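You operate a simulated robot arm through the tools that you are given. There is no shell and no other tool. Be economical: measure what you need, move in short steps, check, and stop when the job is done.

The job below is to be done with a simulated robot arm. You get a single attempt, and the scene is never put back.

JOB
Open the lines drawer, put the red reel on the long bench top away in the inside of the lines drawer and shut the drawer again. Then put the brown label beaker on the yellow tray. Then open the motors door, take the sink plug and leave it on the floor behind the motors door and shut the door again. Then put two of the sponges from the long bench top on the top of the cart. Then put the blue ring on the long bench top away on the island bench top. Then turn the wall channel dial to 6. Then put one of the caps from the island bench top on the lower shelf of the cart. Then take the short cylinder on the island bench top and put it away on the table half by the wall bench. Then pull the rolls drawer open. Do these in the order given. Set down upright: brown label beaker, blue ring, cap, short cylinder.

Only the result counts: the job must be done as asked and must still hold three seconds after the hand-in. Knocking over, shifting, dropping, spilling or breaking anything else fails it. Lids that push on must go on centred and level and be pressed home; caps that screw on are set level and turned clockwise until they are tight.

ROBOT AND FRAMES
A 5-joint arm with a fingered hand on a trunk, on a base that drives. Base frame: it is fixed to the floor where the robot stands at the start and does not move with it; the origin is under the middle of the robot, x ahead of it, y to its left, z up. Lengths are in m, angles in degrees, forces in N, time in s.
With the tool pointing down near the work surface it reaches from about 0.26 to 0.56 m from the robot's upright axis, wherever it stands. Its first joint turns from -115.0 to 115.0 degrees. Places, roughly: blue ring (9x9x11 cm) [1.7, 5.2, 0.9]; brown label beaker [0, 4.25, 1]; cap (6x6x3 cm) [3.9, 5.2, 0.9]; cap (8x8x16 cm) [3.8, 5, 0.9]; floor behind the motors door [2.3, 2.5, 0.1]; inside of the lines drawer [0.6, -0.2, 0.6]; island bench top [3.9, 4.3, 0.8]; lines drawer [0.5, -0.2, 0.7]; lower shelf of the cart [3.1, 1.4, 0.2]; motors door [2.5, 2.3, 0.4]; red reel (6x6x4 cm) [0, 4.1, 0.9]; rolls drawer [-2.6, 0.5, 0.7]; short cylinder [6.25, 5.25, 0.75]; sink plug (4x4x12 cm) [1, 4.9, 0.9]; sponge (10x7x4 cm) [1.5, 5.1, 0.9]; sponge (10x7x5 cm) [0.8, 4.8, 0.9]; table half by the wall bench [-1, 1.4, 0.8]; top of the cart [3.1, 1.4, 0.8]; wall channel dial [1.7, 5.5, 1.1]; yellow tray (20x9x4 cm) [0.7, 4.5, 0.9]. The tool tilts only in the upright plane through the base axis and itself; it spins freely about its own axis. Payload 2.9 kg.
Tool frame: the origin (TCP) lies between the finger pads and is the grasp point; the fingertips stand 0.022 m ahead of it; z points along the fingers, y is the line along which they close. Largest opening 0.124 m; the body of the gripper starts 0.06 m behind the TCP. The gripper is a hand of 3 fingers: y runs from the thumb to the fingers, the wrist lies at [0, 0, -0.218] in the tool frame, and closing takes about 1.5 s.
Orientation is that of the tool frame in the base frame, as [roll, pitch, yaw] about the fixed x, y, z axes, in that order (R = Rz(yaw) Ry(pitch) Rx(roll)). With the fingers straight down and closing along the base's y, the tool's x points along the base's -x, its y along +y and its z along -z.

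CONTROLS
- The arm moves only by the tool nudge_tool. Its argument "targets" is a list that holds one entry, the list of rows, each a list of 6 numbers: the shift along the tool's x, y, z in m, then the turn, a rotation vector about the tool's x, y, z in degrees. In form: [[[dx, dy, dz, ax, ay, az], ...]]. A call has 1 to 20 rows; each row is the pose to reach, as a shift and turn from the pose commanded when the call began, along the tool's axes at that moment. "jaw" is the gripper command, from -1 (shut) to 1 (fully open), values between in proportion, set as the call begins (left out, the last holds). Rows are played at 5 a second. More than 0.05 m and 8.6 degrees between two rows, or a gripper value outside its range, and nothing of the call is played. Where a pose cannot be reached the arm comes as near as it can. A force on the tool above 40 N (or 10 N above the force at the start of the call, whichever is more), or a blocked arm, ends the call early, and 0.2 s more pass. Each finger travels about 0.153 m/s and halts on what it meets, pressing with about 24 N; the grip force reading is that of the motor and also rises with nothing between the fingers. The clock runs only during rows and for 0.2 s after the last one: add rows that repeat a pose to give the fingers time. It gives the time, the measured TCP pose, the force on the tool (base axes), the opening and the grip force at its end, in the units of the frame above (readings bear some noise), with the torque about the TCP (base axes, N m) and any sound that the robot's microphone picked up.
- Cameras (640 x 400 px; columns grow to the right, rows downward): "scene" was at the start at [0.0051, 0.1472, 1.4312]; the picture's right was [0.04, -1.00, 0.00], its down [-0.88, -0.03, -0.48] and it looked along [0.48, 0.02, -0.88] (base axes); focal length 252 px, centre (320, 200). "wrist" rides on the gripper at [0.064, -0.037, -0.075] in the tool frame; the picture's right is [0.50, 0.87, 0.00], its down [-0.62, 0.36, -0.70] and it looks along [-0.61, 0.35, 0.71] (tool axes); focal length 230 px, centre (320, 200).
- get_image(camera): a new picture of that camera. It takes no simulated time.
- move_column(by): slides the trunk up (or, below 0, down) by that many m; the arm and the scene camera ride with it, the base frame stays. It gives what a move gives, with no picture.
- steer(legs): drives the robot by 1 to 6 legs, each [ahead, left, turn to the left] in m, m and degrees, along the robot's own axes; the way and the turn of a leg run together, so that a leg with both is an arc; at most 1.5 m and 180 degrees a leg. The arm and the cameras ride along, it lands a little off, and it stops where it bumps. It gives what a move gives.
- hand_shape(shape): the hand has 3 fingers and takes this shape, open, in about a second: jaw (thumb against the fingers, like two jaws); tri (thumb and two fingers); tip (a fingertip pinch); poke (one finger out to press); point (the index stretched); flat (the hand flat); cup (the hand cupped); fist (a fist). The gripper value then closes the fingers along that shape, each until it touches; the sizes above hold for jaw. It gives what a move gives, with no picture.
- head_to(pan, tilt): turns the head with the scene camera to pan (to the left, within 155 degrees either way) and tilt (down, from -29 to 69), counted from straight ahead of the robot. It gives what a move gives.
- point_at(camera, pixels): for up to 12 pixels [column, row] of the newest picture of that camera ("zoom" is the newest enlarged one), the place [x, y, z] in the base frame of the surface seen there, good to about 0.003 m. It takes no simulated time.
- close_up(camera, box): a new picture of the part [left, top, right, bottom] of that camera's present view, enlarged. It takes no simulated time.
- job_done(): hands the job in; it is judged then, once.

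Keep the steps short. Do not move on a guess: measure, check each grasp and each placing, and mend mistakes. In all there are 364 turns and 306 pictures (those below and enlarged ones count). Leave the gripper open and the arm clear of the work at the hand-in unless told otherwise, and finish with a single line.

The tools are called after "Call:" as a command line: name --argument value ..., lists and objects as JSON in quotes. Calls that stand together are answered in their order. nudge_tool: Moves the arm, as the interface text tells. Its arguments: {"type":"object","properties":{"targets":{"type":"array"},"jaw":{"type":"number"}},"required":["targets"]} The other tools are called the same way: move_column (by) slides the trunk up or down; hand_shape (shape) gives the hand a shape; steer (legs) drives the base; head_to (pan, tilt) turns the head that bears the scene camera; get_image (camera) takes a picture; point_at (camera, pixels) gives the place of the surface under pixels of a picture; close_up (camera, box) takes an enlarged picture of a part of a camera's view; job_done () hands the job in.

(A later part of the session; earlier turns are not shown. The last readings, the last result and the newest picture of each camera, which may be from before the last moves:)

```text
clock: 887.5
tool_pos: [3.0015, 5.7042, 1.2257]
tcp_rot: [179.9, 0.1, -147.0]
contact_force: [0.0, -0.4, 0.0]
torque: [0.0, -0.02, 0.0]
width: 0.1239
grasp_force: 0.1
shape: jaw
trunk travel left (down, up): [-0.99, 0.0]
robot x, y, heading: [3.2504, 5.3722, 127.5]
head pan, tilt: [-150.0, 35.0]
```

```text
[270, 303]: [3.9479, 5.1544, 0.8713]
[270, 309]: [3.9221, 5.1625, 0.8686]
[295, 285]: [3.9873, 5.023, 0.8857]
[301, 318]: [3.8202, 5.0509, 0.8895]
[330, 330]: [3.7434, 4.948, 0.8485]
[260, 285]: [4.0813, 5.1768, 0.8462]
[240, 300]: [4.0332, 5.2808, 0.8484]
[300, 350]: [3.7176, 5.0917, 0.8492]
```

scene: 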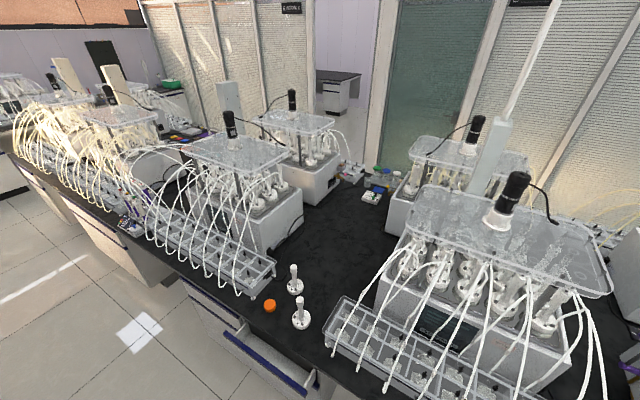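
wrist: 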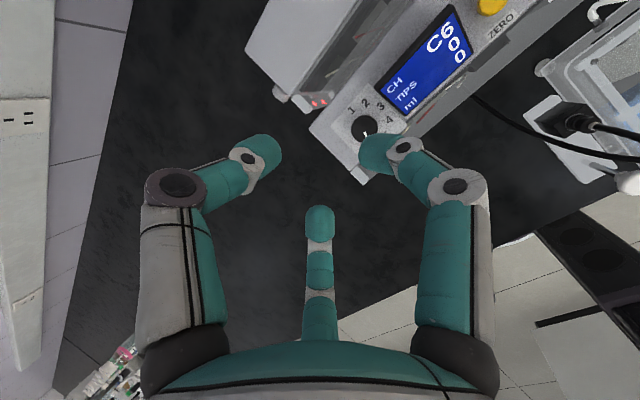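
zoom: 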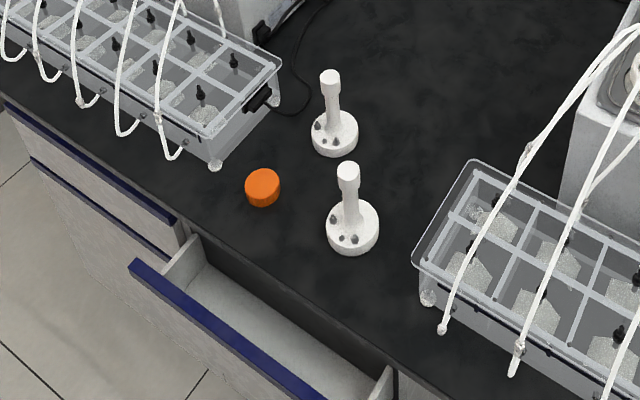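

A drawer below stands open; I measure how far it protrudes.

Call:
point_at --camera "scene" --pixels '[[224, 333], [228, 332], [260, 358], [285, 375], [250, 325], [300, 370], [245, 335]]'

Call:
head_to --pan -145 --tilt 55

Call:
get_image --camera "scene"

```text
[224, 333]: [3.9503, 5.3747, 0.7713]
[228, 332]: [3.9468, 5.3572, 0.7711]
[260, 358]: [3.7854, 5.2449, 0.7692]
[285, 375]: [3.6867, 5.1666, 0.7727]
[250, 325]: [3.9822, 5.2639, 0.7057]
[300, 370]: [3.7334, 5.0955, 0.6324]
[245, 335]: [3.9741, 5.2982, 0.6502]
```

```text
clock: 888.4
tool_pos: [3.0031, 5.7038, 1.2251]
tcp_rot: [179.9, 0.0, -147.1]
contact_force: [0.9, 0.8, -1.0]
torque: [-0.02, -0.03, 0.03]
width: 0.1241
grasp_force: 0.0
shape: jaw
trunk travel left (down, up): [-0.99, 0.0]
robot x, y, heading: [3.25, 5.3665, 127.4]
head pan, tilt: [-145.0, 55.0]
```

```text
93 pictures are left
```

scene: 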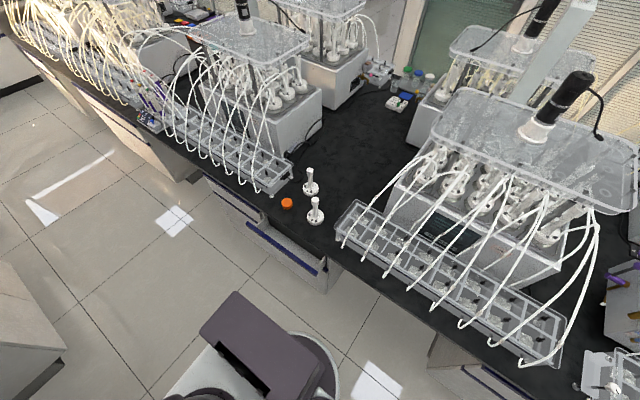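

The open drawer reaches n≈2.1; I can stand at n≈2.47 and reach over it. I turn to face the island and move in front of the cap.

Call:
steer --legs '[[0, 0, 178], [0, 0.43, 0]]'

Call:
head_to --pan 0 --tilt 55

Call:
get_image --camera "scene"

Call:
get_image --camera "wrist"

```text
clock: 898.1
tool_pos: [3.8156, 5.2378, 1.2256]
tcp_rot: [180.0, 0.0, 27.8]
contact_force: [0.5, 0.1, 0.0]
torque: [0.02, 0.01, 0.03]
width: 0.1236
grasp_force: 0.0
shape: jaw
trunk travel left (down, up): [-0.99, 0.0]
robot x, y, heading: [3.6061, 5.5936, -57.8]
head pan, tilt: [-145.0, 55.0]
```

```text
clock: 900.4
tool_pos: [3.8167, 5.2375, 1.2255]
tcp_rot: [-180.0, 0.0, 27.7]
contact_force: [0.1, -0.6, -0.7]
torque: [-0.01, 0.0, -0.03]
width: 0.1238
grasp_force: 0.0
shape: jaw
trunk travel left (down, up): [-0.99, 0.0]
robot x, y, heading: [3.6054, 5.5933, -57.8]
head pan, tilt: [0.0, 55.0]
```

```text
92 pictures are left
```

scene: 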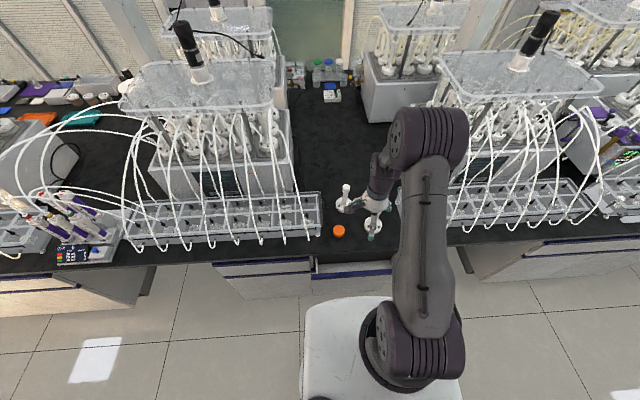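

```text
91 pictures are left
```

wrist: 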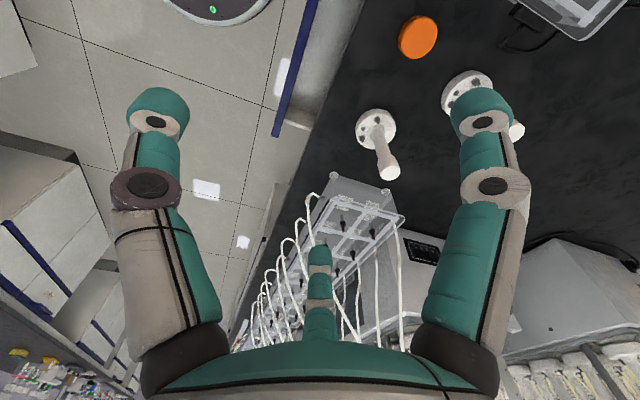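

Call:
point_at --camera "wrist" --pixels '[[418, 36], [402, 36], [435, 36], [418, 20], [418, 54], [376, 128], [390, 170], [467, 90], [515, 130]]'

Call:
point_at --camera "scene" --pixels '[[339, 229], [339, 234], [333, 229], [345, 229]]'

```text
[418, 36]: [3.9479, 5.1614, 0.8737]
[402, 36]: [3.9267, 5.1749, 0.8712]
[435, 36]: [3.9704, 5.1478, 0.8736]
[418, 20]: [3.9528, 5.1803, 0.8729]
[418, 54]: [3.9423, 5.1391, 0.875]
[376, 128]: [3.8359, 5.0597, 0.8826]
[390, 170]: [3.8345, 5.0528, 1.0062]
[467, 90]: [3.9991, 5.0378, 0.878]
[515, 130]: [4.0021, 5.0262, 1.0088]
```

```text
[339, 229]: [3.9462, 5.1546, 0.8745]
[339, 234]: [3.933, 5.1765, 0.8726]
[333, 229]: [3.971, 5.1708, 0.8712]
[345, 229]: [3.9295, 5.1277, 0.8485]
```

Cap centre (3.948,5.160), top 0.8735. I move above it with the hand gap toward the tray corner, then lower with the trunk.

Call:
nudge_tool --targets '[[[0.02, 0.0324, 0, 0, 0, 5.7], [0.04, 0.0649, 0, 0, 0, 11.4], [0.06, 0.0973, 0, 0, 0, 17], [0.0803, 0.1297, 0, 0, 0, 22.7]]]' --jaw 0.5

Call:
move_column --by -0.22

Call:
get_image --camera "wrist"

```text
clock: 901.4
tool_pos: [3.9495, 5.1585, 1.2249]
tcp_rot: [-179.9, 0.0, 5.0]
contact_force: [0.1, 0.0, 0.2]
torque: [0.05, 0.0, -0.02]
width: 0.0933
grasp_force: 0.1
shape: jaw
trunk travel left (down, up): [-0.99, 0.0]
robot x, y, heading: [3.6054, 5.5921, -57.9]
head pan, tilt: [0.0, 55.0]
```

```text
clock: 903.7
tool_pos: [3.9477, 5.158, 1.0062]
tcp_rot: [-180.0, -0.1, 5.1]
contact_force: [1.1, -0.6, 0.9]
torque: [0.01, -0.01, -0.02]
width: 0.0933
grasp_force: 0.0
shape: jaw
trunk travel left (down, up): [-0.77, 0.22]
robot x, y, heading: [3.6025, 5.5931, -57.6]
head pan, tilt: [0.0, 55.0]
```

```text
90 pictures are left
```

wrist: 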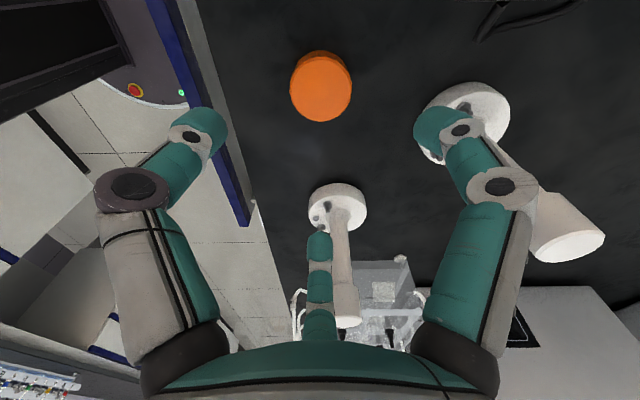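

Clearances are fine. Lower 0.132 and grip.

Call:
move_column --by -0.132

Call:
nudge_tool --targets '[[[0, 0, 0, 0, 0, 0], [0, 0, 0, 0, 0, 0], [0, 0, 0, 0, 0, 0], [0, 0, 0, 0, 0, 0], [0, 0, 0, 0, 0, 0], [0, 0, 0, 0, 0, 0]]]' --jaw -1

Call:
get_image --camera "wrist"

```text
clock: 905.1
tool_pos: [3.9491, 5.1568, 0.8885]
tcp_rot: [178.9, -0.8, 4.9]
contact_force: [-3.3, 5.6, 15.0]
torque: [0.37, -1.3, 0.55]
width: 0.0932
grasp_force: 0.1
shape: jaw
trunk travel left (down, up): [-0.644, 0.346]
robot x, y, heading: [3.5988, 5.5943, -57.5]
head pan, tilt: [0.0, 55.0]
stopped: the force on the tool passed its limit at 52 N (the readings are from after the stop); the commanded pose is now the measured one
```

```text
clock: 906.5
tool_pos: [3.9497, 5.1567, 0.8864]
tcp_rot: [178.9, -0.8, 4.9]
contact_force: [3.6, -2.1, 29.0]
torque: [1.54, -1.68, -0.27]
width: 0.0464
grasp_force: 23.8
shape: jaw
trunk travel left (down, up): [-0.644, 0.346]
robot x, y, heading: [3.6022, 5.5942, -57.4]
head pan, tilt: [0.0, 55.0]
```

```text
89 pictures are left
```

wrist: 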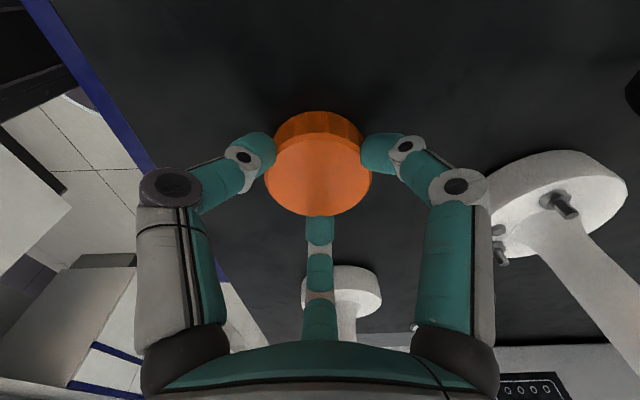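

Something touched at z 0.8885, but the fingers hold the cap. I lift and check all around.

Call:
move_column --by 0.15

Call:
get_image --camera "wrist"

Call:
get_image --camera "scene"

```text
clock: 908.3
tool_pos: [3.9506, 5.1554, 1.0352]
tcp_rot: [179.2, -0.6, 4.9]
contact_force: [-1.3, 0.0, -0.5]
torque: [0.0, 0.0, 0.0]
width: 0.0469
grasp_force: 23.7
shape: jaw
trunk travel left (down, up): [-0.794, 0.196]
robot x, y, heading: [3.6061, 5.5933, -57.7]
head pan, tilt: [0.0, 55.0]
```

```text
88 pictures are left
```

wrist: 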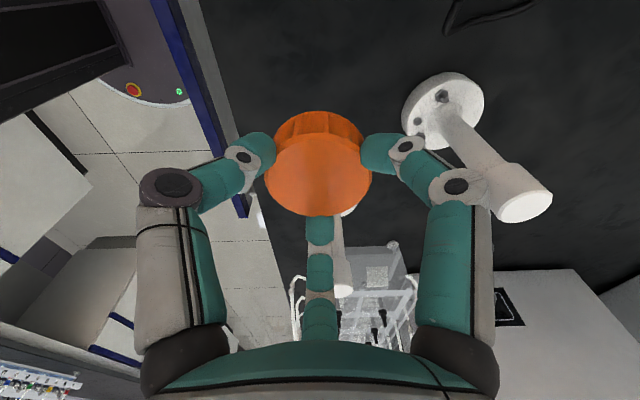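

```text
87 pictures are left
```

scene: 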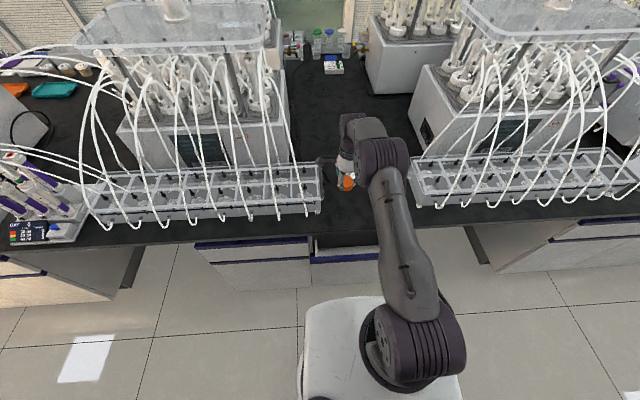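

Call:
close_up --camera "scene" --box '[270, 120, 430, 260]'

Call:
point_at --camera "wrist" --pixels '[[425, 110], [445, 80], [520, 200], [343, 280]]'

```text
2.86 times, centred on (350, 190) of scene
```

zoom: 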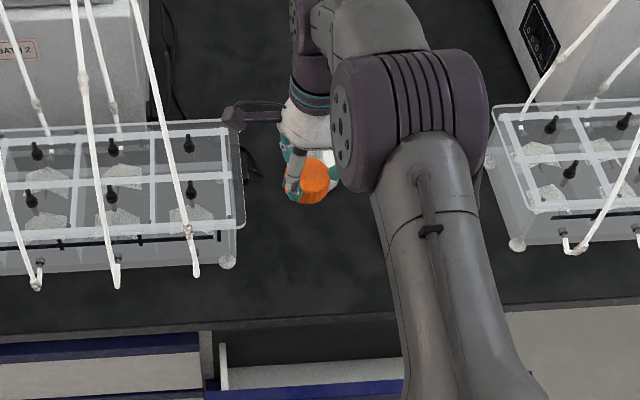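

```text
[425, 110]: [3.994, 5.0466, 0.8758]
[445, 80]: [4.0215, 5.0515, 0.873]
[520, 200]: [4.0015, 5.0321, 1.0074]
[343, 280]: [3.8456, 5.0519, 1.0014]
```

The camera bracket probably touched the tray's top edge from above. I check the tray is not displaced by comparing both trays' front feet.

Call:
point_at --camera "scene" --pixels '[[317, 213], [419, 206], [110, 225], [100, 222], [322, 195], [412, 185]]'

```text
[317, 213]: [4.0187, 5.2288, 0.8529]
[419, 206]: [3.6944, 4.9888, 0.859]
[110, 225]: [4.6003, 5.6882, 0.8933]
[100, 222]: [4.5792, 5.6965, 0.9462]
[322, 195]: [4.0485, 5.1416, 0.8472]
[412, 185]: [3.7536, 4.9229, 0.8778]
```

No displacement visible. I retract, raise and drive back along the aisle toward the cart.

Call:
nudge_tool --targets '[[[-0.0231, -0.0443, 0, 0, 0, 0], [-0.0462, -0.0887, 0, 0, 0, 0], [-0.0693, -0.133, 0, 0, 0, 0]]]'

Call:
move_column --by 0.1

Call:
steer --legs '[[-0.02, 0, 0], [0, 0, -87], [1.5, 0, 0], [1.5, 0, 0], [1.0, 0, 0]]'

Call:
head_to --pan 0 --tilt 35

Call:
get_image --camera "scene"

```text
clock: 909.1
tool_pos: [3.8703, 5.2796, 1.0299]
tcp_rot: [179.0, -0.7, 4.8]
contact_force: [0.5, 0.5, -0.5]
torque: [-0.01, 0.0, 0.01]
width: 0.0464
grasp_force: 24.5
shape: jaw
trunk travel left (down, up): [-0.794, 0.196]
robot x, y, heading: [3.6031, 5.5929, -57.6]
head pan, tilt: [0.0, 55.0]
```

```text
clock: 910.4
tool_pos: [3.8712, 5.2784, 1.1288]
tcp_rot: [179.1, -0.5, 5.0]
contact_force: [0.4, -0.6, 0.6]
torque: [0.01, 0.02, 0.01]
width: 0.0464
grasp_force: 23.9
shape: jaw
trunk travel left (down, up): [-0.894, 0.096]
robot x, y, heading: [3.6022, 5.5939, -57.9]
head pan, tilt: [0.0, 55.0]
```

```text
clock: 933.8
tool_pos: [-0.1293, 3.25, 1.1285]
tcp_rot: [179.1, -0.7, -87.3]
contact_force: [-1.1, -0.6, 0.0]
torque: [0.01, -0.01, 0.02]
width: 0.0463
grasp_force: 23.4
shape: jaw
trunk travel left (down, up): [-0.894, 0.096]
robot x, y, heading: [0.1955, 3.5065, -149.6]
head pan, tilt: [0.0, 55.0]
```

```text
clock: 934.6
tool_pos: [-0.1292, 3.2493, 1.1301]
tcp_rot: [179.1, -0.6, -87.2]
contact_force: [0.2, -0.4, 0.3]
torque: [0.0, 0.01, 0.0]
width: 0.0462
grasp_force: 23.6
shape: jaw
trunk travel left (down, up): [-0.894, 0.096]
robot x, y, heading: [0.1989, 3.5068, -150.0]
head pan, tilt: [0.0, 35.0]
```

```text
85 pictures are left
```

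scene: 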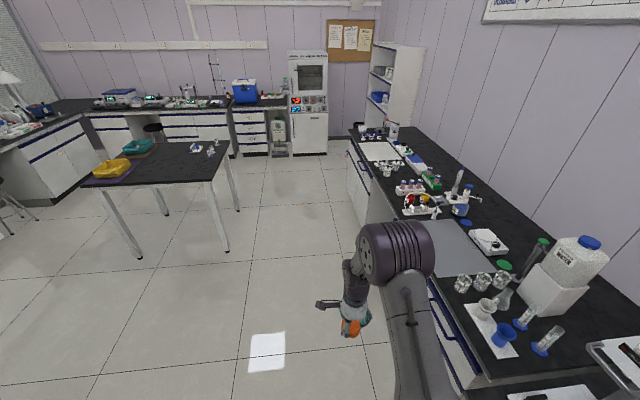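

I continue to the passage and strafe down to the other aisle.

Call:
steer --legs '[[0, 0.35, 5.3], [1.02, 0, 0], [0, 1.5, 0], [0, 0.65, 0]]'

Call:
head_to --pan 145 --tilt 35

Call:
get_image --camera "scene"

```text
clock: 952.0
tool_pos: [0.499, 0.6022, 1.1287]
tcp_rot: [179.1, -0.7, -81.1]
contact_force: [-0.5, 0.1, -0.5]
torque: [-0.02, 0.01, 0.01]
width: 0.0461
grasp_force: 23.9
shape: jaw
trunk travel left (down, up): [-0.894, 0.096]
robot x, y, heading: [0.7932, 0.8902, -143.6]
head pan, tilt: [0.0, 35.0]
```

```text
clock: 954.3
tool_pos: [0.4991, 0.6015, 1.1294]
tcp_rot: [179.1, -0.6, -80.9]
contact_force: [0.6, -0.4, -0.3]
torque: [-0.03, 0.04, 0.0]
width: 0.0464
grasp_force: 23.8
shape: jaw
trunk travel left (down, up): [-0.894, 0.096]
robot x, y, heading: [0.7946, 0.8899, -143.5]
head pan, tilt: [145.0, 35.0]
```

```text
84 pictures are left
```

scene: 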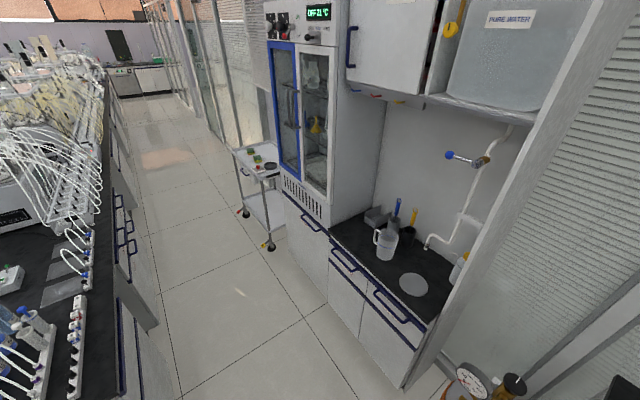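

Call:
steer --legs '[[-0.42, 0, -1.2], [0, 0.28, 0], [-1.4, 0, 0], [-0.43, 0, 0], [0, 0, 90]]'

Call:
head_to --pan 0 --tilt 55

Call:
get_image --camera "scene"

```text
clock: 971.1
tool_pos: [3.0734, 1.699, 1.1292]
tcp_rot: [179.2, -0.7, 7.7]
contact_force: [-0.3, 1.1, -0.2]
torque: [0.02, 0.01, 0.01]
width: 0.0464
grasp_force: 23.5
shape: jaw
trunk travel left (down, up): [-0.894, 0.096]
robot x, y, heading: [2.7906, 1.9974, -54.6]
head pan, tilt: [145.0, 35.0]
```

```text
clock: 973.4
tool_pos: [3.0742, 1.6976, 1.1292]
tcp_rot: [179.1, -0.6, 7.6]
contact_force: [-0.4, 0.5, -0.9]
torque: [0.0, 0.0, 0.03]
width: 0.0464
grasp_force: 24.0
shape: jaw
trunk travel left (down, up): [-0.894, 0.096]
robot x, y, heading: [2.7919, 1.9975, -54.7]
head pan, tilt: [0.0, 55.0]
```

```text
83 pictures are left
```

scene: 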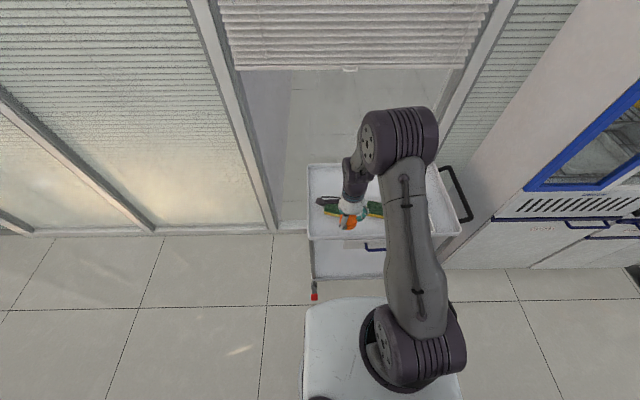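

I back 4 cm and lower the trunk to bring the cap to shelf height in front of the cart.

Call:
steer --legs '[[-0.04, 0, 0]]'

Call:
move_column --by -0.4

Call:
move_column --by -0.36

Call:
head_to --pan 0 --tilt 40

Call:
get_image --camera "scene"

Call:
get_image --camera "wrist"

```text
clock: 974.3
tool_pos: [3.0534, 1.7295, 1.128]
tcp_rot: [179.2, -0.7, 7.7]
contact_force: [0.2, -0.3, 0.0]
torque: [-0.04, 0.0, 0.01]
width: 0.0461
grasp_force: 23.7
shape: jaw
trunk travel left (down, up): [-0.894, 0.096]
robot x, y, heading: [2.7704, 2.0338, -54.8]
head pan, tilt: [0.0, 55.0]
```

```text
clock: 978.1
tool_pos: [3.0507, 1.7311, 0.7284]
tcp_rot: [179.1, -0.6, 7.7]
contact_force: [0.7, 0.3, 0.7]
torque: [0.0, 0.01, 0.01]
width: 0.0462
grasp_force: 23.7
shape: jaw
trunk travel left (down, up): [-0.494, 0.496]
robot x, y, heading: [2.7668, 2.0328, -54.8]
head pan, tilt: [0.0, 55.0]
```

```text
clock: 981.6
tool_pos: [3.0508, 1.7317, 0.3701]
tcp_rot: [179.1, -0.6, 7.6]
contact_force: [-0.4, 0.4, -0.6]
torque: [0.01, 0.05, -0.03]
width: 0.0463
grasp_force: 23.6
shape: jaw
trunk travel left (down, up): [-0.134, 0.856]
robot x, y, heading: [2.7645, 2.035, -54.8]
head pan, tilt: [0.0, 55.0]
```

```text
clock: 982.4
tool_pos: [3.0506, 1.7311, 0.3694]
tcp_rot: [179.1, -0.5, 7.8]
contact_force: [1.1, -0.6, 0.0]
torque: [0.0, -0.03, 0.01]
width: 0.0463
grasp_force: 23.9
shape: jaw
trunk travel left (down, up): [-0.134, 0.856]
robot x, y, heading: [2.769, 2.0349, -54.8]
head pan, tilt: [0.0, 40.0]
```

```text
82 pictures are left
```

scene: 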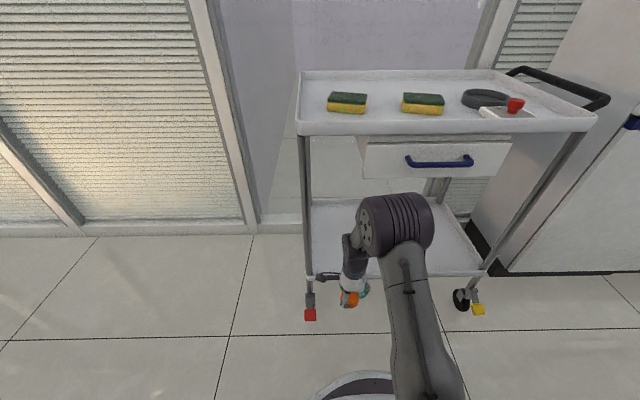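

```text
81 pictures are left
```

wrist: 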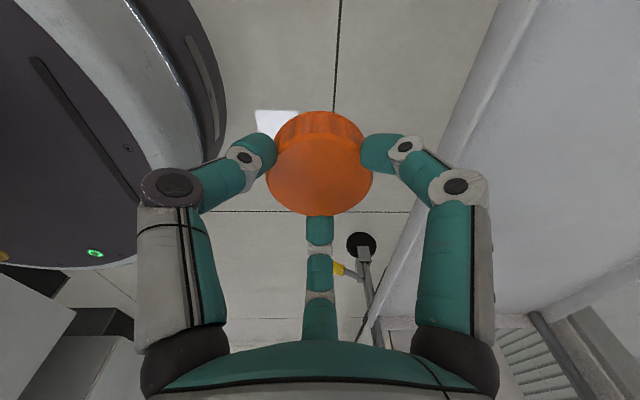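

Call:
point_at --camera "scene" --pixels '[[325, 240], [325, 265], [455, 250], [440, 220], [330, 215], [400, 178], [480, 272], [320, 275], [305, 180], [365, 175]]'

```text
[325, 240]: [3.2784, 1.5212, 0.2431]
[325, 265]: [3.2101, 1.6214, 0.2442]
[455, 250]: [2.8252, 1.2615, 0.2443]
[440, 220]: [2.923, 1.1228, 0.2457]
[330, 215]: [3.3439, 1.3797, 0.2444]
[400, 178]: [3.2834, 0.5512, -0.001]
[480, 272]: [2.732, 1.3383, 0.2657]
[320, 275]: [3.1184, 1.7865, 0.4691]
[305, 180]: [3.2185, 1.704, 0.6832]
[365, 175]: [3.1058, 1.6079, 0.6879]
```

Shelf z 0.244, rim ~0.27, drawer bottom 0.688 for u<3.46. I lower to 0.335, enter at the left (u≈3.53) by driving 0.12 and extending the arm 0.12.

Call:
move_column --by -0.035

Call:
steer --legs '[[0.12, 0.035, 0]]'

Call:
nudge_tool --targets '[[[0.0184, 0.0355, 0, 0, 0, 0], [0.0368, 0.071, 0, 0, 0, 0], [0.0552, 0.1066, 0, 0, 0, 0]]]'

Call:
get_image --camera "scene"

Call:
get_image --camera "wrist"

```text
clock: 983.2
tool_pos: [3.0499, 1.7318, 0.3337]
tcp_rot: [179.0, -0.6, 7.8]
contact_force: [0.2, 0.4, -0.4]
torque: [0.0, 0.02, 0.01]
width: 0.0463
grasp_force: 23.8
shape: jaw
trunk travel left (down, up): [-0.099, 0.891]
robot x, y, heading: [2.7682, 2.0347, -54.9]
head pan, tilt: [0.0, 40.0]
```

```text
clock: 984.6
tool_pos: [3.1451, 1.6577, 0.3313]
tcp_rot: [180.0, 0.1, 8.3]
contact_force: [0.1, 0.8, -0.2]
torque: [-0.05, -0.11, 0.07]
width: 0.0462
grasp_force: 24.2
shape: jaw
trunk travel left (down, up): [-0.099, 0.891]
robot x, y, heading: [2.8663, 1.9537, -54.9]
head pan, tilt: [0.0, 40.0]
stopped in leg 1: the force on the tool passed its limit at 51 N (the readings are from after the stop); the commanded pose is now the measured one
```

```text
clock: 984.9
tool_pos: [3.1442, 1.6571, 0.3308]
tcp_rot: [-179.0, 0.8, 9.2]
contact_force: [-3.7, 5.3, -2.9]
torque: [-0.45, -0.18, 0.44]
width: 0.0463
grasp_force: 24.2
shape: jaw
trunk travel left (down, up): [-0.099, 0.891]
robot x, y, heading: [2.8657, 1.9529, -55.0]
head pan, tilt: [0.0, 40.0]
stopped in row 1: the force on the tool passed its limit at 71 N (the readings are from after the stop); the commanded pose is now the measured one
```

```text
80 pictures are left
```

scene: 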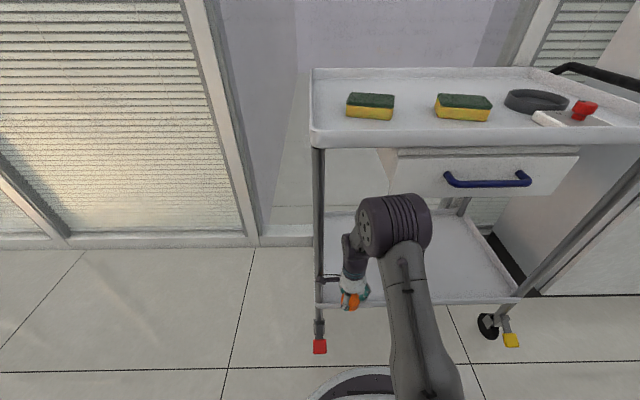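

```text
79 pictures are left
```

wrist: 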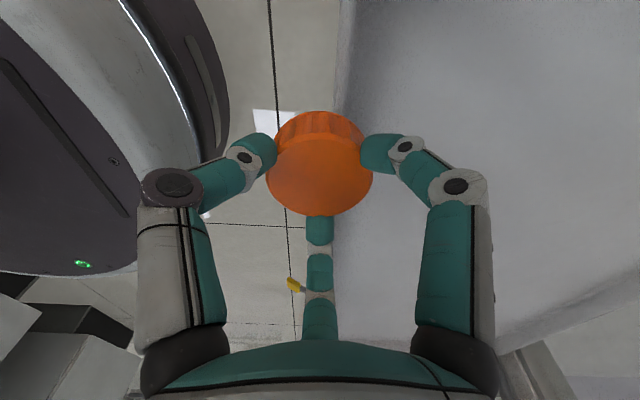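

The camera bracket met the cart's post. I back off at once, and check that the cart has not moved.

Call:
steer --legs '[[-0.1, -0.05, 0]]'

Call:
get_image --camera "scene"

Call:
point_at --camera "scene" --pixels '[[302, 130], [300, 135], [310, 230], [310, 70], [310, 260], [305, 120]]'

```text
clock: 986.1
tool_pos: [3.0463, 1.709, 0.3305]
tcp_rot: [-179.1, 0.7, 9.1]
contact_force: [-1.3, -0.1, 0.3]
torque: [-0.01, 0.02, 0.0]
width: 0.0463
grasp_force: 23.8
shape: jaw
trunk travel left (down, up): [-0.099, 0.891]
robot x, y, heading: [2.766, 2.0106, -54.9]
head pan, tilt: [0.0, 40.0]
```

```text
78 pictures are left
```

scene: 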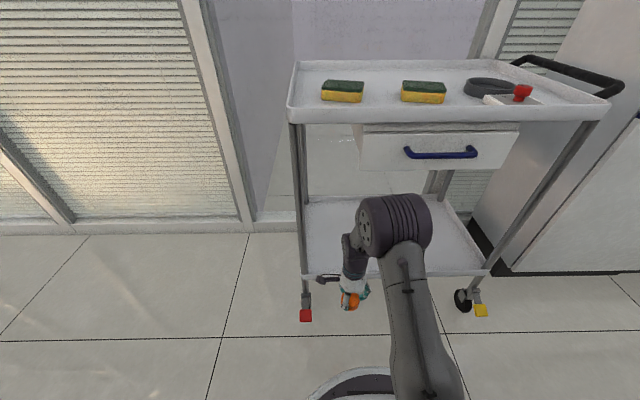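

```text
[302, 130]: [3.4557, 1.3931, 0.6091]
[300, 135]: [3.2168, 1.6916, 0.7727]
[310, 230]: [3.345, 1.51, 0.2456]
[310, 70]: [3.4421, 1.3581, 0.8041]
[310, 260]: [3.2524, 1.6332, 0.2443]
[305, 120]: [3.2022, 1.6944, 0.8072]
```

Call:
point_at --camera "scene" --pixels '[[299, 175], [298, 190], [301, 215], [487, 271], [484, 273], [290, 118], [602, 108], [360, 167]]'

```text
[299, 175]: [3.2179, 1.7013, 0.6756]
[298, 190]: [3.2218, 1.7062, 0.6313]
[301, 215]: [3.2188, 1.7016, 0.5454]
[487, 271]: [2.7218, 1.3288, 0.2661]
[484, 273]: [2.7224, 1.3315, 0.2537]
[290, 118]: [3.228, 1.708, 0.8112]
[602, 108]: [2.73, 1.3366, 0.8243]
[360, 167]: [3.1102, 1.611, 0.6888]
```

Cart unchanged (within the 3 mm noise). I spin the hand so the camera bracket points back to me.

Call:
nudge_tool --targets '[[[0, 0, 0, 0, 0, -8.3], [0, 0, 0, 0, 0, -16.6], [0, 0, 0, 0, 0, -24.9], [0, 0, 0, 0, 0, -33.2], [0, 0, 0, 0, 0, -41.5], [0, 0, 0, 0, 0, -49.8], [0, 0, 0, 0, 0, -58.1], [0, 0, 0, 0, 0, -66.4], [0, 0, 0, 0, 0, -74.7], [0, 0, 0, 0, 0, -83], [0, 0, 0, 0, 0, -91.3], [0, 0, 0, 0, 0, -99.6], [0, 0, 0, 0, 0, -107.9], [0, 0, 0, 0, 0, -116]]]'

Call:
get_image --camera "scene"

Call:
get_image --camera "wrist"

```text
clock: 989.1
tool_pos: [3.0475, 1.7086, 0.3312]
tcp_rot: [-179.8, -1.1, 125.1]
contact_force: [-0.9, 0.0, -0.3]
torque: [0.01, 0.0, 0.01]
width: 0.0461
grasp_force: 24.0
shape: jaw
trunk travel left (down, up): [-0.099, 0.891]
robot x, y, heading: [2.7671, 2.0036, -54.8]
head pan, tilt: [0.0, 40.0]
```

```text
77 pictures are left
```

scene: 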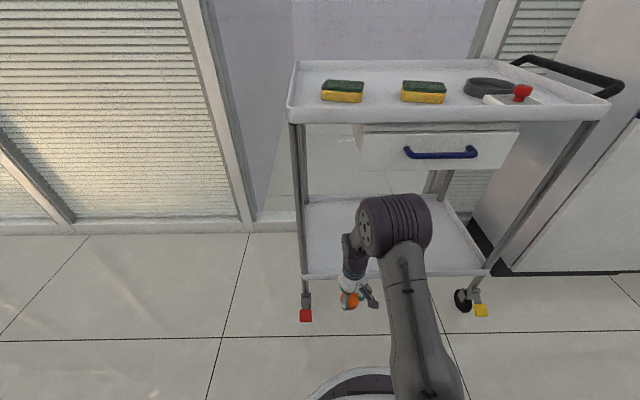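

```text
76 pictures are left
```

wrist: 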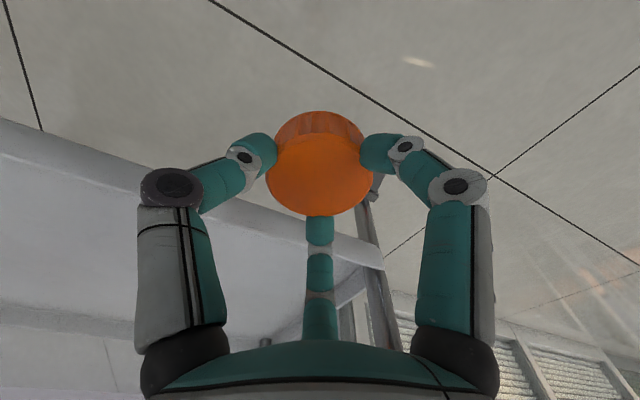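

I enter again: 0.11 m by driving, then 0.12 m with the arm.

Call:
steer --legs '[[0.11, -0.02, 0]]'

Call:
nudge_tool --targets '[[[-0.04, 0, 0, 0, 0, 0], [-0.08, 0, 0, 0, 0, 0], [-0.12, 0, 0, 0, 0, 0]]]'

Call:
get_image --camera "scene"

Call:
get_image --camera "wrist"

```text
clock: 990.3
tool_pos: [3.0935, 1.6072, 0.331]
tcp_rot: [-179.8, -1.1, 125.1]
contact_force: [0.9, -0.6, -0.3]
torque: [0.03, 0.02, -0.05]
width: 0.046
grasp_force: 24.2
shape: jaw
trunk travel left (down, up): [-0.099, 0.891]
robot x, y, heading: [2.8119, 1.9058, -54.7]
head pan, tilt: [0.0, 40.0]
```

```text
clock: 991.1
tool_pos: [3.1635, 1.5105, 0.3313]
tcp_rot: [-179.8, -1.3, 124.9]
contact_force: [-0.9, 0.1, -0.4]
torque: [-0.02, 0.01, 0.03]
width: 0.0461
grasp_force: 24.2
shape: jaw
trunk travel left (down, up): [-0.099, 0.891]
robot x, y, heading: [2.8143, 1.9047, -54.9]
head pan, tilt: [0.0, 40.0]
```

```text
75 pictures are left
```

scene: 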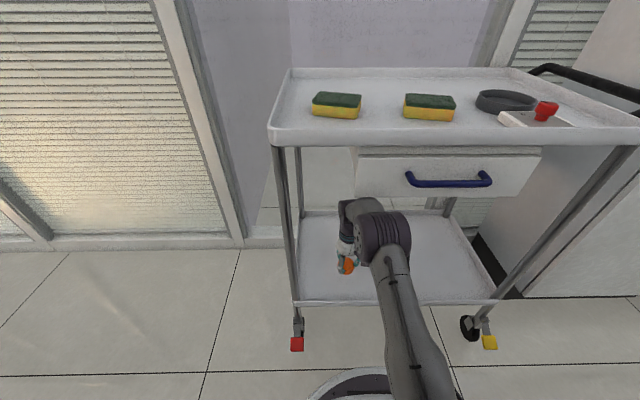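

```text
74 pictures are left
```

wrist: 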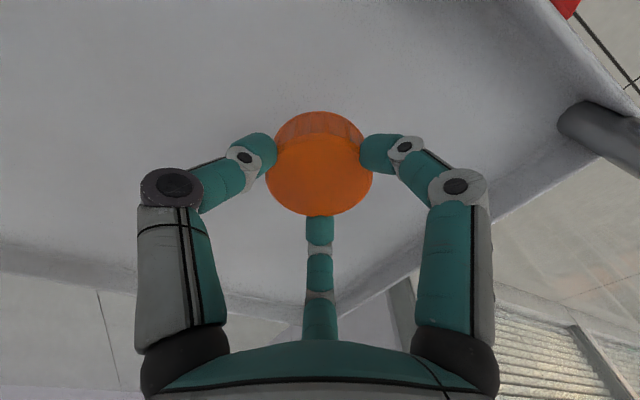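

Inside, over the shelf. I lower to contact.

Call:
move_column --by -0.042

Call:
nudge_tool --targets '[[[0, 0, 0.003, 0, 0, 0], [0, 0, 0.006, 0, 0, 0]]]'

```text
clock: 991.9
tool_pos: [3.1629, 1.5118, 0.2881]
tcp_rot: [-179.8, -1.2, 125.0]
contact_force: [0.8, 0.7, -1.2]
torque: [0.01, -0.02, -0.02]
width: 0.0464
grasp_force: 23.9
shape: jaw
trunk travel left (down, up): [-0.057, 0.933]
robot x, y, heading: [2.8096, 1.9078, -54.9]
head pan, tilt: [0.0, 40.0]
```

```text
clock: 992.5
tool_pos: [3.1647, 1.5119, 0.2827]
tcp_rot: [-179.9, -1.2, 125.0]
contact_force: [-1.1, 0.6, 3.9]
torque: [-0.02, -0.07, 0.01]
width: 0.046
grasp_force: 24.1
shape: jaw
trunk travel left (down, up): [-0.057, 0.933]
robot x, y, heading: [2.814, 1.9075, -54.8]
head pan, tilt: [0.0, 40.0]
```

Contact (4 N). Open and rise a little.

Call:
nudge_tool --targets '[[[0, 0, 0, 0, 0, 0], [0, 0, 0, 0, 0, 0], [0, 0, 0, 0, 0, 0], [0, 0, 0, 0, 0, 0], [0, 0, 0, 0, 0, 0]]]' --jaw 0.5

Call:
move_column --by 0.05

Call:
get_image --camera "wrist"

```text
clock: 993.7
tool_pos: [3.1642, 1.5112, 0.2827]
tcp_rot: [-179.8, -1.1, 124.9]
contact_force: [-0.7, 0.5, -0.5]
torque: [0.01, 0.0, -0.01]
width: 0.0926
grasp_force: 0.3
shape: jaw
trunk travel left (down, up): [-0.057, 0.933]
robot x, y, heading: [2.8113, 1.9109, -54.8]
head pan, tilt: [0.0, 40.0]
```

```text
clock: 994.6
tool_pos: [3.1628, 1.5132, 0.3297]
tcp_rot: [-179.7, -1.4, 125.1]
contact_force: [-0.7, 0.5, 0.8]
torque: [0.02, -0.04, 0.02]
width: 0.0926
grasp_force: 0.1
shape: jaw
trunk travel left (down, up): [-0.107, 0.883]
robot x, y, heading: [2.8103, 1.9043, -54.8]
head pan, tilt: [0.0, 40.0]
```

```text
73 pictures are left
```

wrist: 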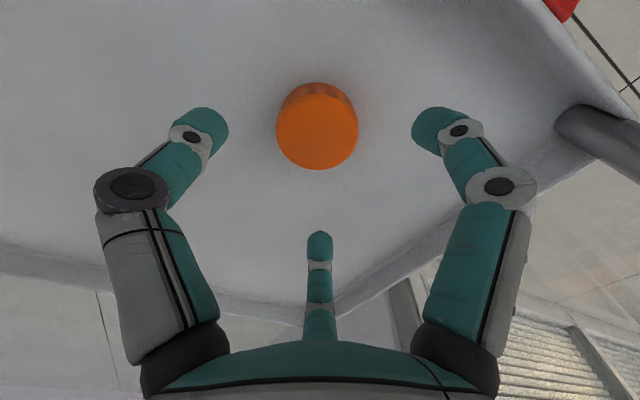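

The cap stands on the lower shelf. I withdraw, raise, and go for the short cylinder.

Call:
nudge_tool --targets '[[[0.04, 0, 0, 0, 0, 0], [0.08, 0, 0, 0, 0, 0], [0.12, 0, 0, 0, 0, 0]]]'

Call:
steer --legs '[[-0.11, 0, 0]]'

Call:
get_image --camera "scene"

Call:
move_column --by 0.4

Call:
move_column --by 0.4

```text
clock: 995.4
tool_pos: [3.0984, 1.6121, 0.3353]
tcp_rot: [-179.9, -1.0, 125.0]
contact_force: [0.5, -0.1, -0.3]
torque: [0.01, -0.02, 0.02]
width: 0.0929
grasp_force: 0.0
shape: jaw
trunk travel left (down, up): [-0.107, 0.883]
robot x, y, heading: [2.8145, 1.9051, -54.6]
head pan, tilt: [0.0, 40.0]
```

```text
clock: 996.6
tool_pos: [3.0373, 1.7001, 0.3358]
tcp_rot: [-179.8, -1.1, 125.2]
contact_force: [0.8, 0.5, 0.2]
torque: [-0.01, -0.01, -0.02]
width: 0.0931
grasp_force: 0.1
shape: jaw
trunk travel left (down, up): [-0.107, 0.883]
robot x, y, heading: [2.7507, 1.9949, -54.7]
head pan, tilt: [0.0, 40.0]
```

```text
72 pictures are left
```

scene: 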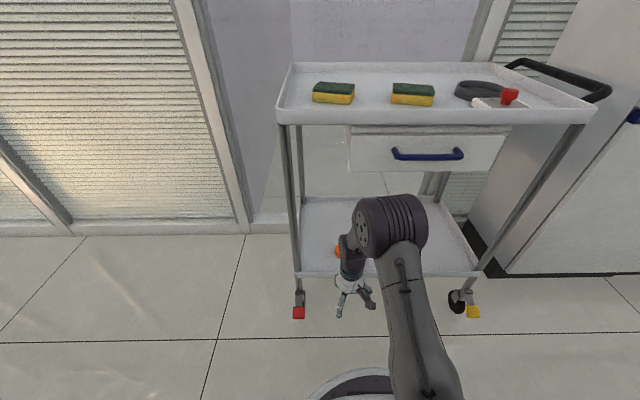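

```text
clock: 1000.4
tool_pos: [3.037, 1.6998, 0.7352]
tcp_rot: [-179.7, -1.1, 125.1]
contact_force: [-0.1, 0.0, -0.6]
torque: [0.03, 0.03, 0.04]
width: 0.0931
grasp_force: 0.1
shape: jaw
trunk travel left (down, up): [-0.507, 0.483]
robot x, y, heading: [2.7468, 1.996, -54.9]
head pan, tilt: [0.0, 40.0]
```

```text
clock: 1004.3
tool_pos: [3.036, 1.699, 1.1351]
tcp_rot: [-179.8, -1.1, 125.2]
contact_force: [-0.4, 0.5, 0.1]
torque: [-0.01, -0.01, -0.02]
width: 0.0928
grasp_force: 0.0
shape: jaw
trunk travel left (down, up): [-0.907, 0.083]
robot x, y, heading: [2.7515, 1.9957, -54.9]
head pan, tilt: [0.0, 40.0]
```

Next: the short cylinder at about u≈8.1 on this side of the island. I turn and drive along the aisle.

Call:
steer --legs '[[0, 0, 90], [1.5, 0, 0], [1.5, 0, 0], [0.8, 0, 0]]'

Call:
head_to --pan 50 --tilt 35

Call:
get_image --camera "scene"

```text
clock: 1026.5
tool_pos: [6.2507, 4.3487, 1.1355]
tcp_rot: [-179.8, -1.1, -148.3]
contact_force: [0.5, 0.3, 0.7]
torque: [0.03, 0.07, 0.02]
width: 0.0929
grasp_force: 0.2
shape: jaw
trunk travel left (down, up): [-0.907, 0.083]
robot x, y, heading: [5.9409, 4.0815, 32.1]
head pan, tilt: [0.0, 40.0]
```

```text
clock: 1027.7
tool_pos: [6.2509, 4.3495, 1.1358]
tcp_rot: [-179.8, -1.1, -148.2]
contact_force: [0.6, -0.2, -0.8]
torque: [0.03, -0.03, 0.01]
width: 0.0926
grasp_force: 0.0
shape: jaw
trunk travel left (down, up): [-0.907, 0.083]
robot x, y, heading: [5.9446, 4.0803, 31.8]
head pan, tilt: [50.0, 35.0]
```

```text
71 pictures are left
```

scene: 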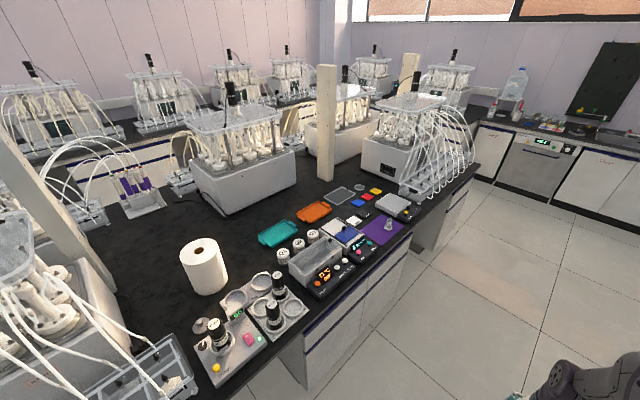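

Call:
close_up --camera "scene" --box '[300, 160, 440, 270]'

Call:
point_at --camera "scene" --pixels '[[387, 226], [385, 232], [405, 212], [373, 190], [352, 225], [312, 235], [270, 285], [390, 215]]'

```text
3.64 times, centred on (370, 215) of scene
```

zoom: 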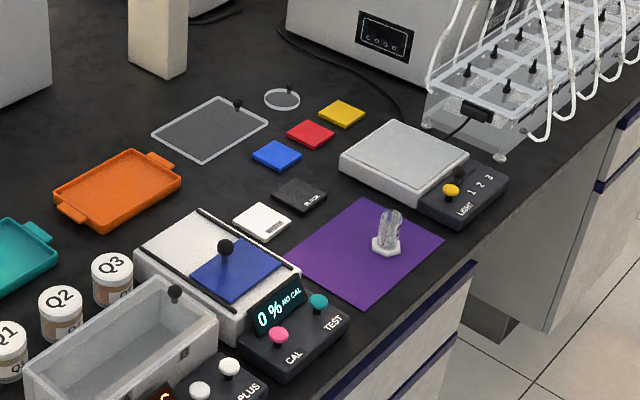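

```text
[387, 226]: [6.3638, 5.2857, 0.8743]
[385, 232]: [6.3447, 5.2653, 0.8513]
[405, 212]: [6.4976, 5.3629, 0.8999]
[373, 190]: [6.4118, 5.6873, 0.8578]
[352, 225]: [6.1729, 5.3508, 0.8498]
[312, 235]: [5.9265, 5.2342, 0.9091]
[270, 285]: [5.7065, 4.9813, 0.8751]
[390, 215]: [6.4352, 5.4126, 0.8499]
```

The short cylinder (clear, hexagonal base) stands on a purple mat at ≈(6.355,5.275). I drive there and face it.

Call:
steer --legs '[[1.03, 0, 3.5], [0, 0, 90]]'

Call:
head_to --pan 0 --tilt 50

Call:
get_image --camera "scene"

Call:
get_image --camera "wrist"

```text
clock: 1036.8
tool_pos: [6.4833, 4.9295, 1.1365]
tcp_rot: [-179.8, -1.1, -53.4]
contact_force: [0.2, 0.1, -0.2]
torque: [-0.02, -0.01, 0.0]
width: 0.0928
grasp_force: 0.1
shape: jaw
trunk travel left (down, up): [-0.907, 0.083]
robot x, y, heading: [6.7754, 4.6406, 126.9]
head pan, tilt: [50.0, 35.0]
```

```text
clock: 1038.0
tool_pos: [6.4828, 4.9294, 1.1359]
tcp_rot: [-179.7, -1.0, -53.4]
contact_force: [0.0, 0.9, -0.1]
torque: [-0.02, -0.02, 0.0]
width: 0.0928
grasp_force: 0.1
shape: jaw
trunk travel left (down, up): [-0.907, 0.083]
robot x, y, heading: [6.7734, 4.643, 126.9]
head pan, tilt: [0.0, 50.0]
```

```text
69 pictures are left
```

scene: 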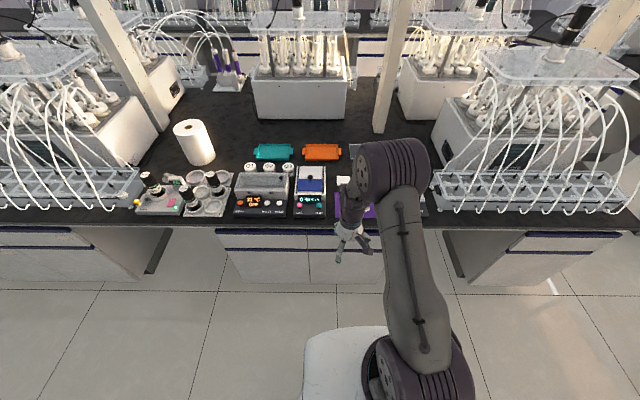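

```text
68 pictures are left
```

wrist: 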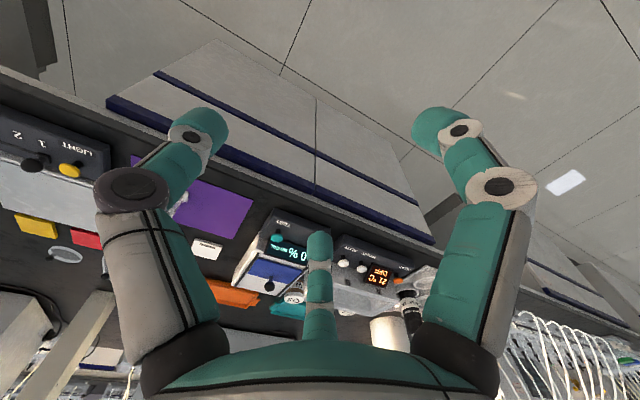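

I shift right 0.08 and ahead 0.1 for a view of the cylinder.

Call:
steer --legs '[[0.13, -0.06, -1]]'

Call:
get_image --camera "wrist"

```text
clock: 1039.3
tool_pos: [6.4578, 5.0714, 1.1359]
tcp_rot: [-179.8, -1.0, -54.3]
contact_force: [0.5, -0.2, 0.3]
torque: [0.0, -0.04, 0.01]
width: 0.0928
grasp_force: 0.1
shape: jaw
trunk travel left (down, up): [-0.907, 0.083]
robot x, y, heading: [6.7489, 4.7821, 126.0]
head pan, tilt: [0.0, 50.0]
```

```text
67 pictures are left
```

wrist: 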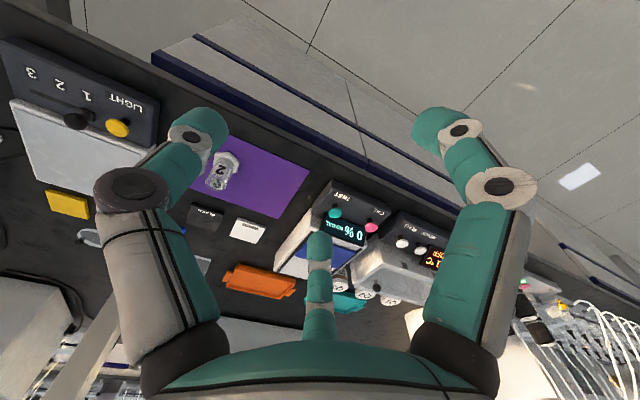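

Call:
close_up --camera "wrist" --box '[180, 120, 280, 220]'

Call:
point_at --camera "wrist" --pixels '[[218, 175], [222, 165], [226, 157], [215, 183], [232, 160], [210, 188], [270, 170], [230, 150]]'

```text
4.00 times, centred on (230, 170) of wrist
```

zoom: 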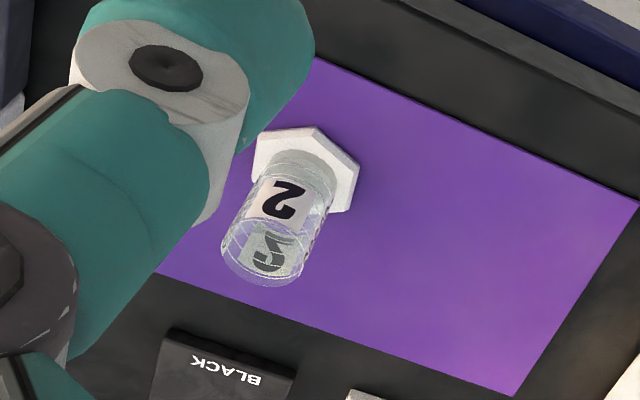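

```text
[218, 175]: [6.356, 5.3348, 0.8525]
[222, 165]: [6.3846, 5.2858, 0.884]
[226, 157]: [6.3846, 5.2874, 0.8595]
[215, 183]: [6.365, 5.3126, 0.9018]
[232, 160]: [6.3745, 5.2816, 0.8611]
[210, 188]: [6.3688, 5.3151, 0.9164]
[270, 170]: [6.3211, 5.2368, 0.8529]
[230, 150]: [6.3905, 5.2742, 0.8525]
```

I drive 0.1 ahead, 0.06 right and extend the arm 0.12 to look from above.

Call:
steer --legs '[[0.1, -0.06, 0]]'

Call:
nudge_tool --targets '[[[-0.037, 0, 0, 0, 0, 0], [-0.073, 0, 0, 0, 0, 0], [-0.11, 0, 0, 0, -1, 0]]]'

Call:
get_image --camera "wrist"

```text
clock: 1040.5
tool_pos: [6.4488, 5.19, 1.1351]
tcp_rot: [-179.8, -1.1, -54.2]
contact_force: [-0.6, 0.2, 0.0]
torque: [0.01, 0.02, -0.02]
width: 0.0926
grasp_force: 0.1
shape: jaw
trunk travel left (down, up): [-0.907, 0.083]
robot x, y, heading: [6.7338, 4.8993, 126.3]
head pan, tilt: [0.0, 50.0]
```

```text
clock: 1041.3
tool_pos: [6.382, 5.2826, 1.1332]
tcp_rot: [179.9, -0.3, -54.2]
contact_force: [-0.7, 0.7, 0.0]
torque: [-0.04, -0.02, -0.01]
width: 0.0929
grasp_force: 0.0
shape: jaw
trunk travel left (down, up): [-0.907, 0.083]
robot x, y, heading: [6.7384, 4.902, 125.9]
head pan, tilt: [0.0, 50.0]
```

```text
65 pictures are left
```

wrist: 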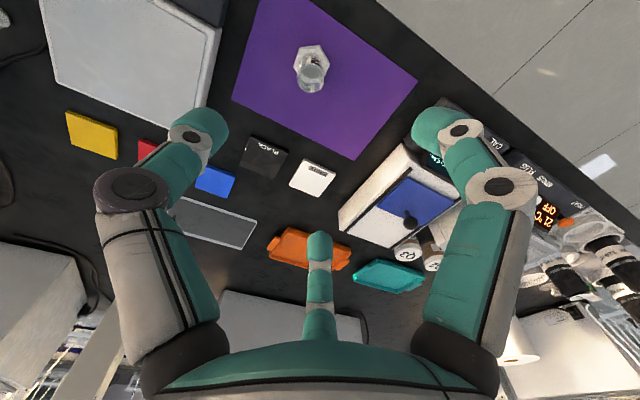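

Call:
close_up --camera "wrist" --box '[270, 25, 360, 115]'

Call:
point_at --camera "wrist" --pixels '[[312, 48], [296, 55], [329, 60], [310, 75], [312, 90], [297, 80], [327, 78], [320, 50]]'

```text
4.44 times, centred on (315, 70) of wrist
```

zoom: 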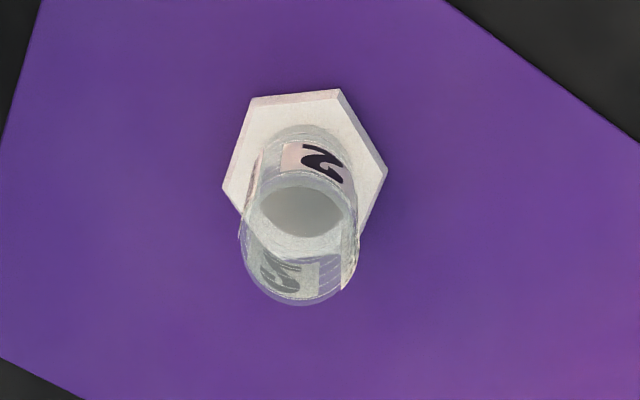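

```text
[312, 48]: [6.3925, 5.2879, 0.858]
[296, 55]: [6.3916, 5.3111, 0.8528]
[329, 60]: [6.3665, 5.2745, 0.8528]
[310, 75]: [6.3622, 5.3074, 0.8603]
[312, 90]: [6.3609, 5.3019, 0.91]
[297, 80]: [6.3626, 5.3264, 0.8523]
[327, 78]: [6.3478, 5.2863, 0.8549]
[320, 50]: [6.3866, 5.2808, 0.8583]
```

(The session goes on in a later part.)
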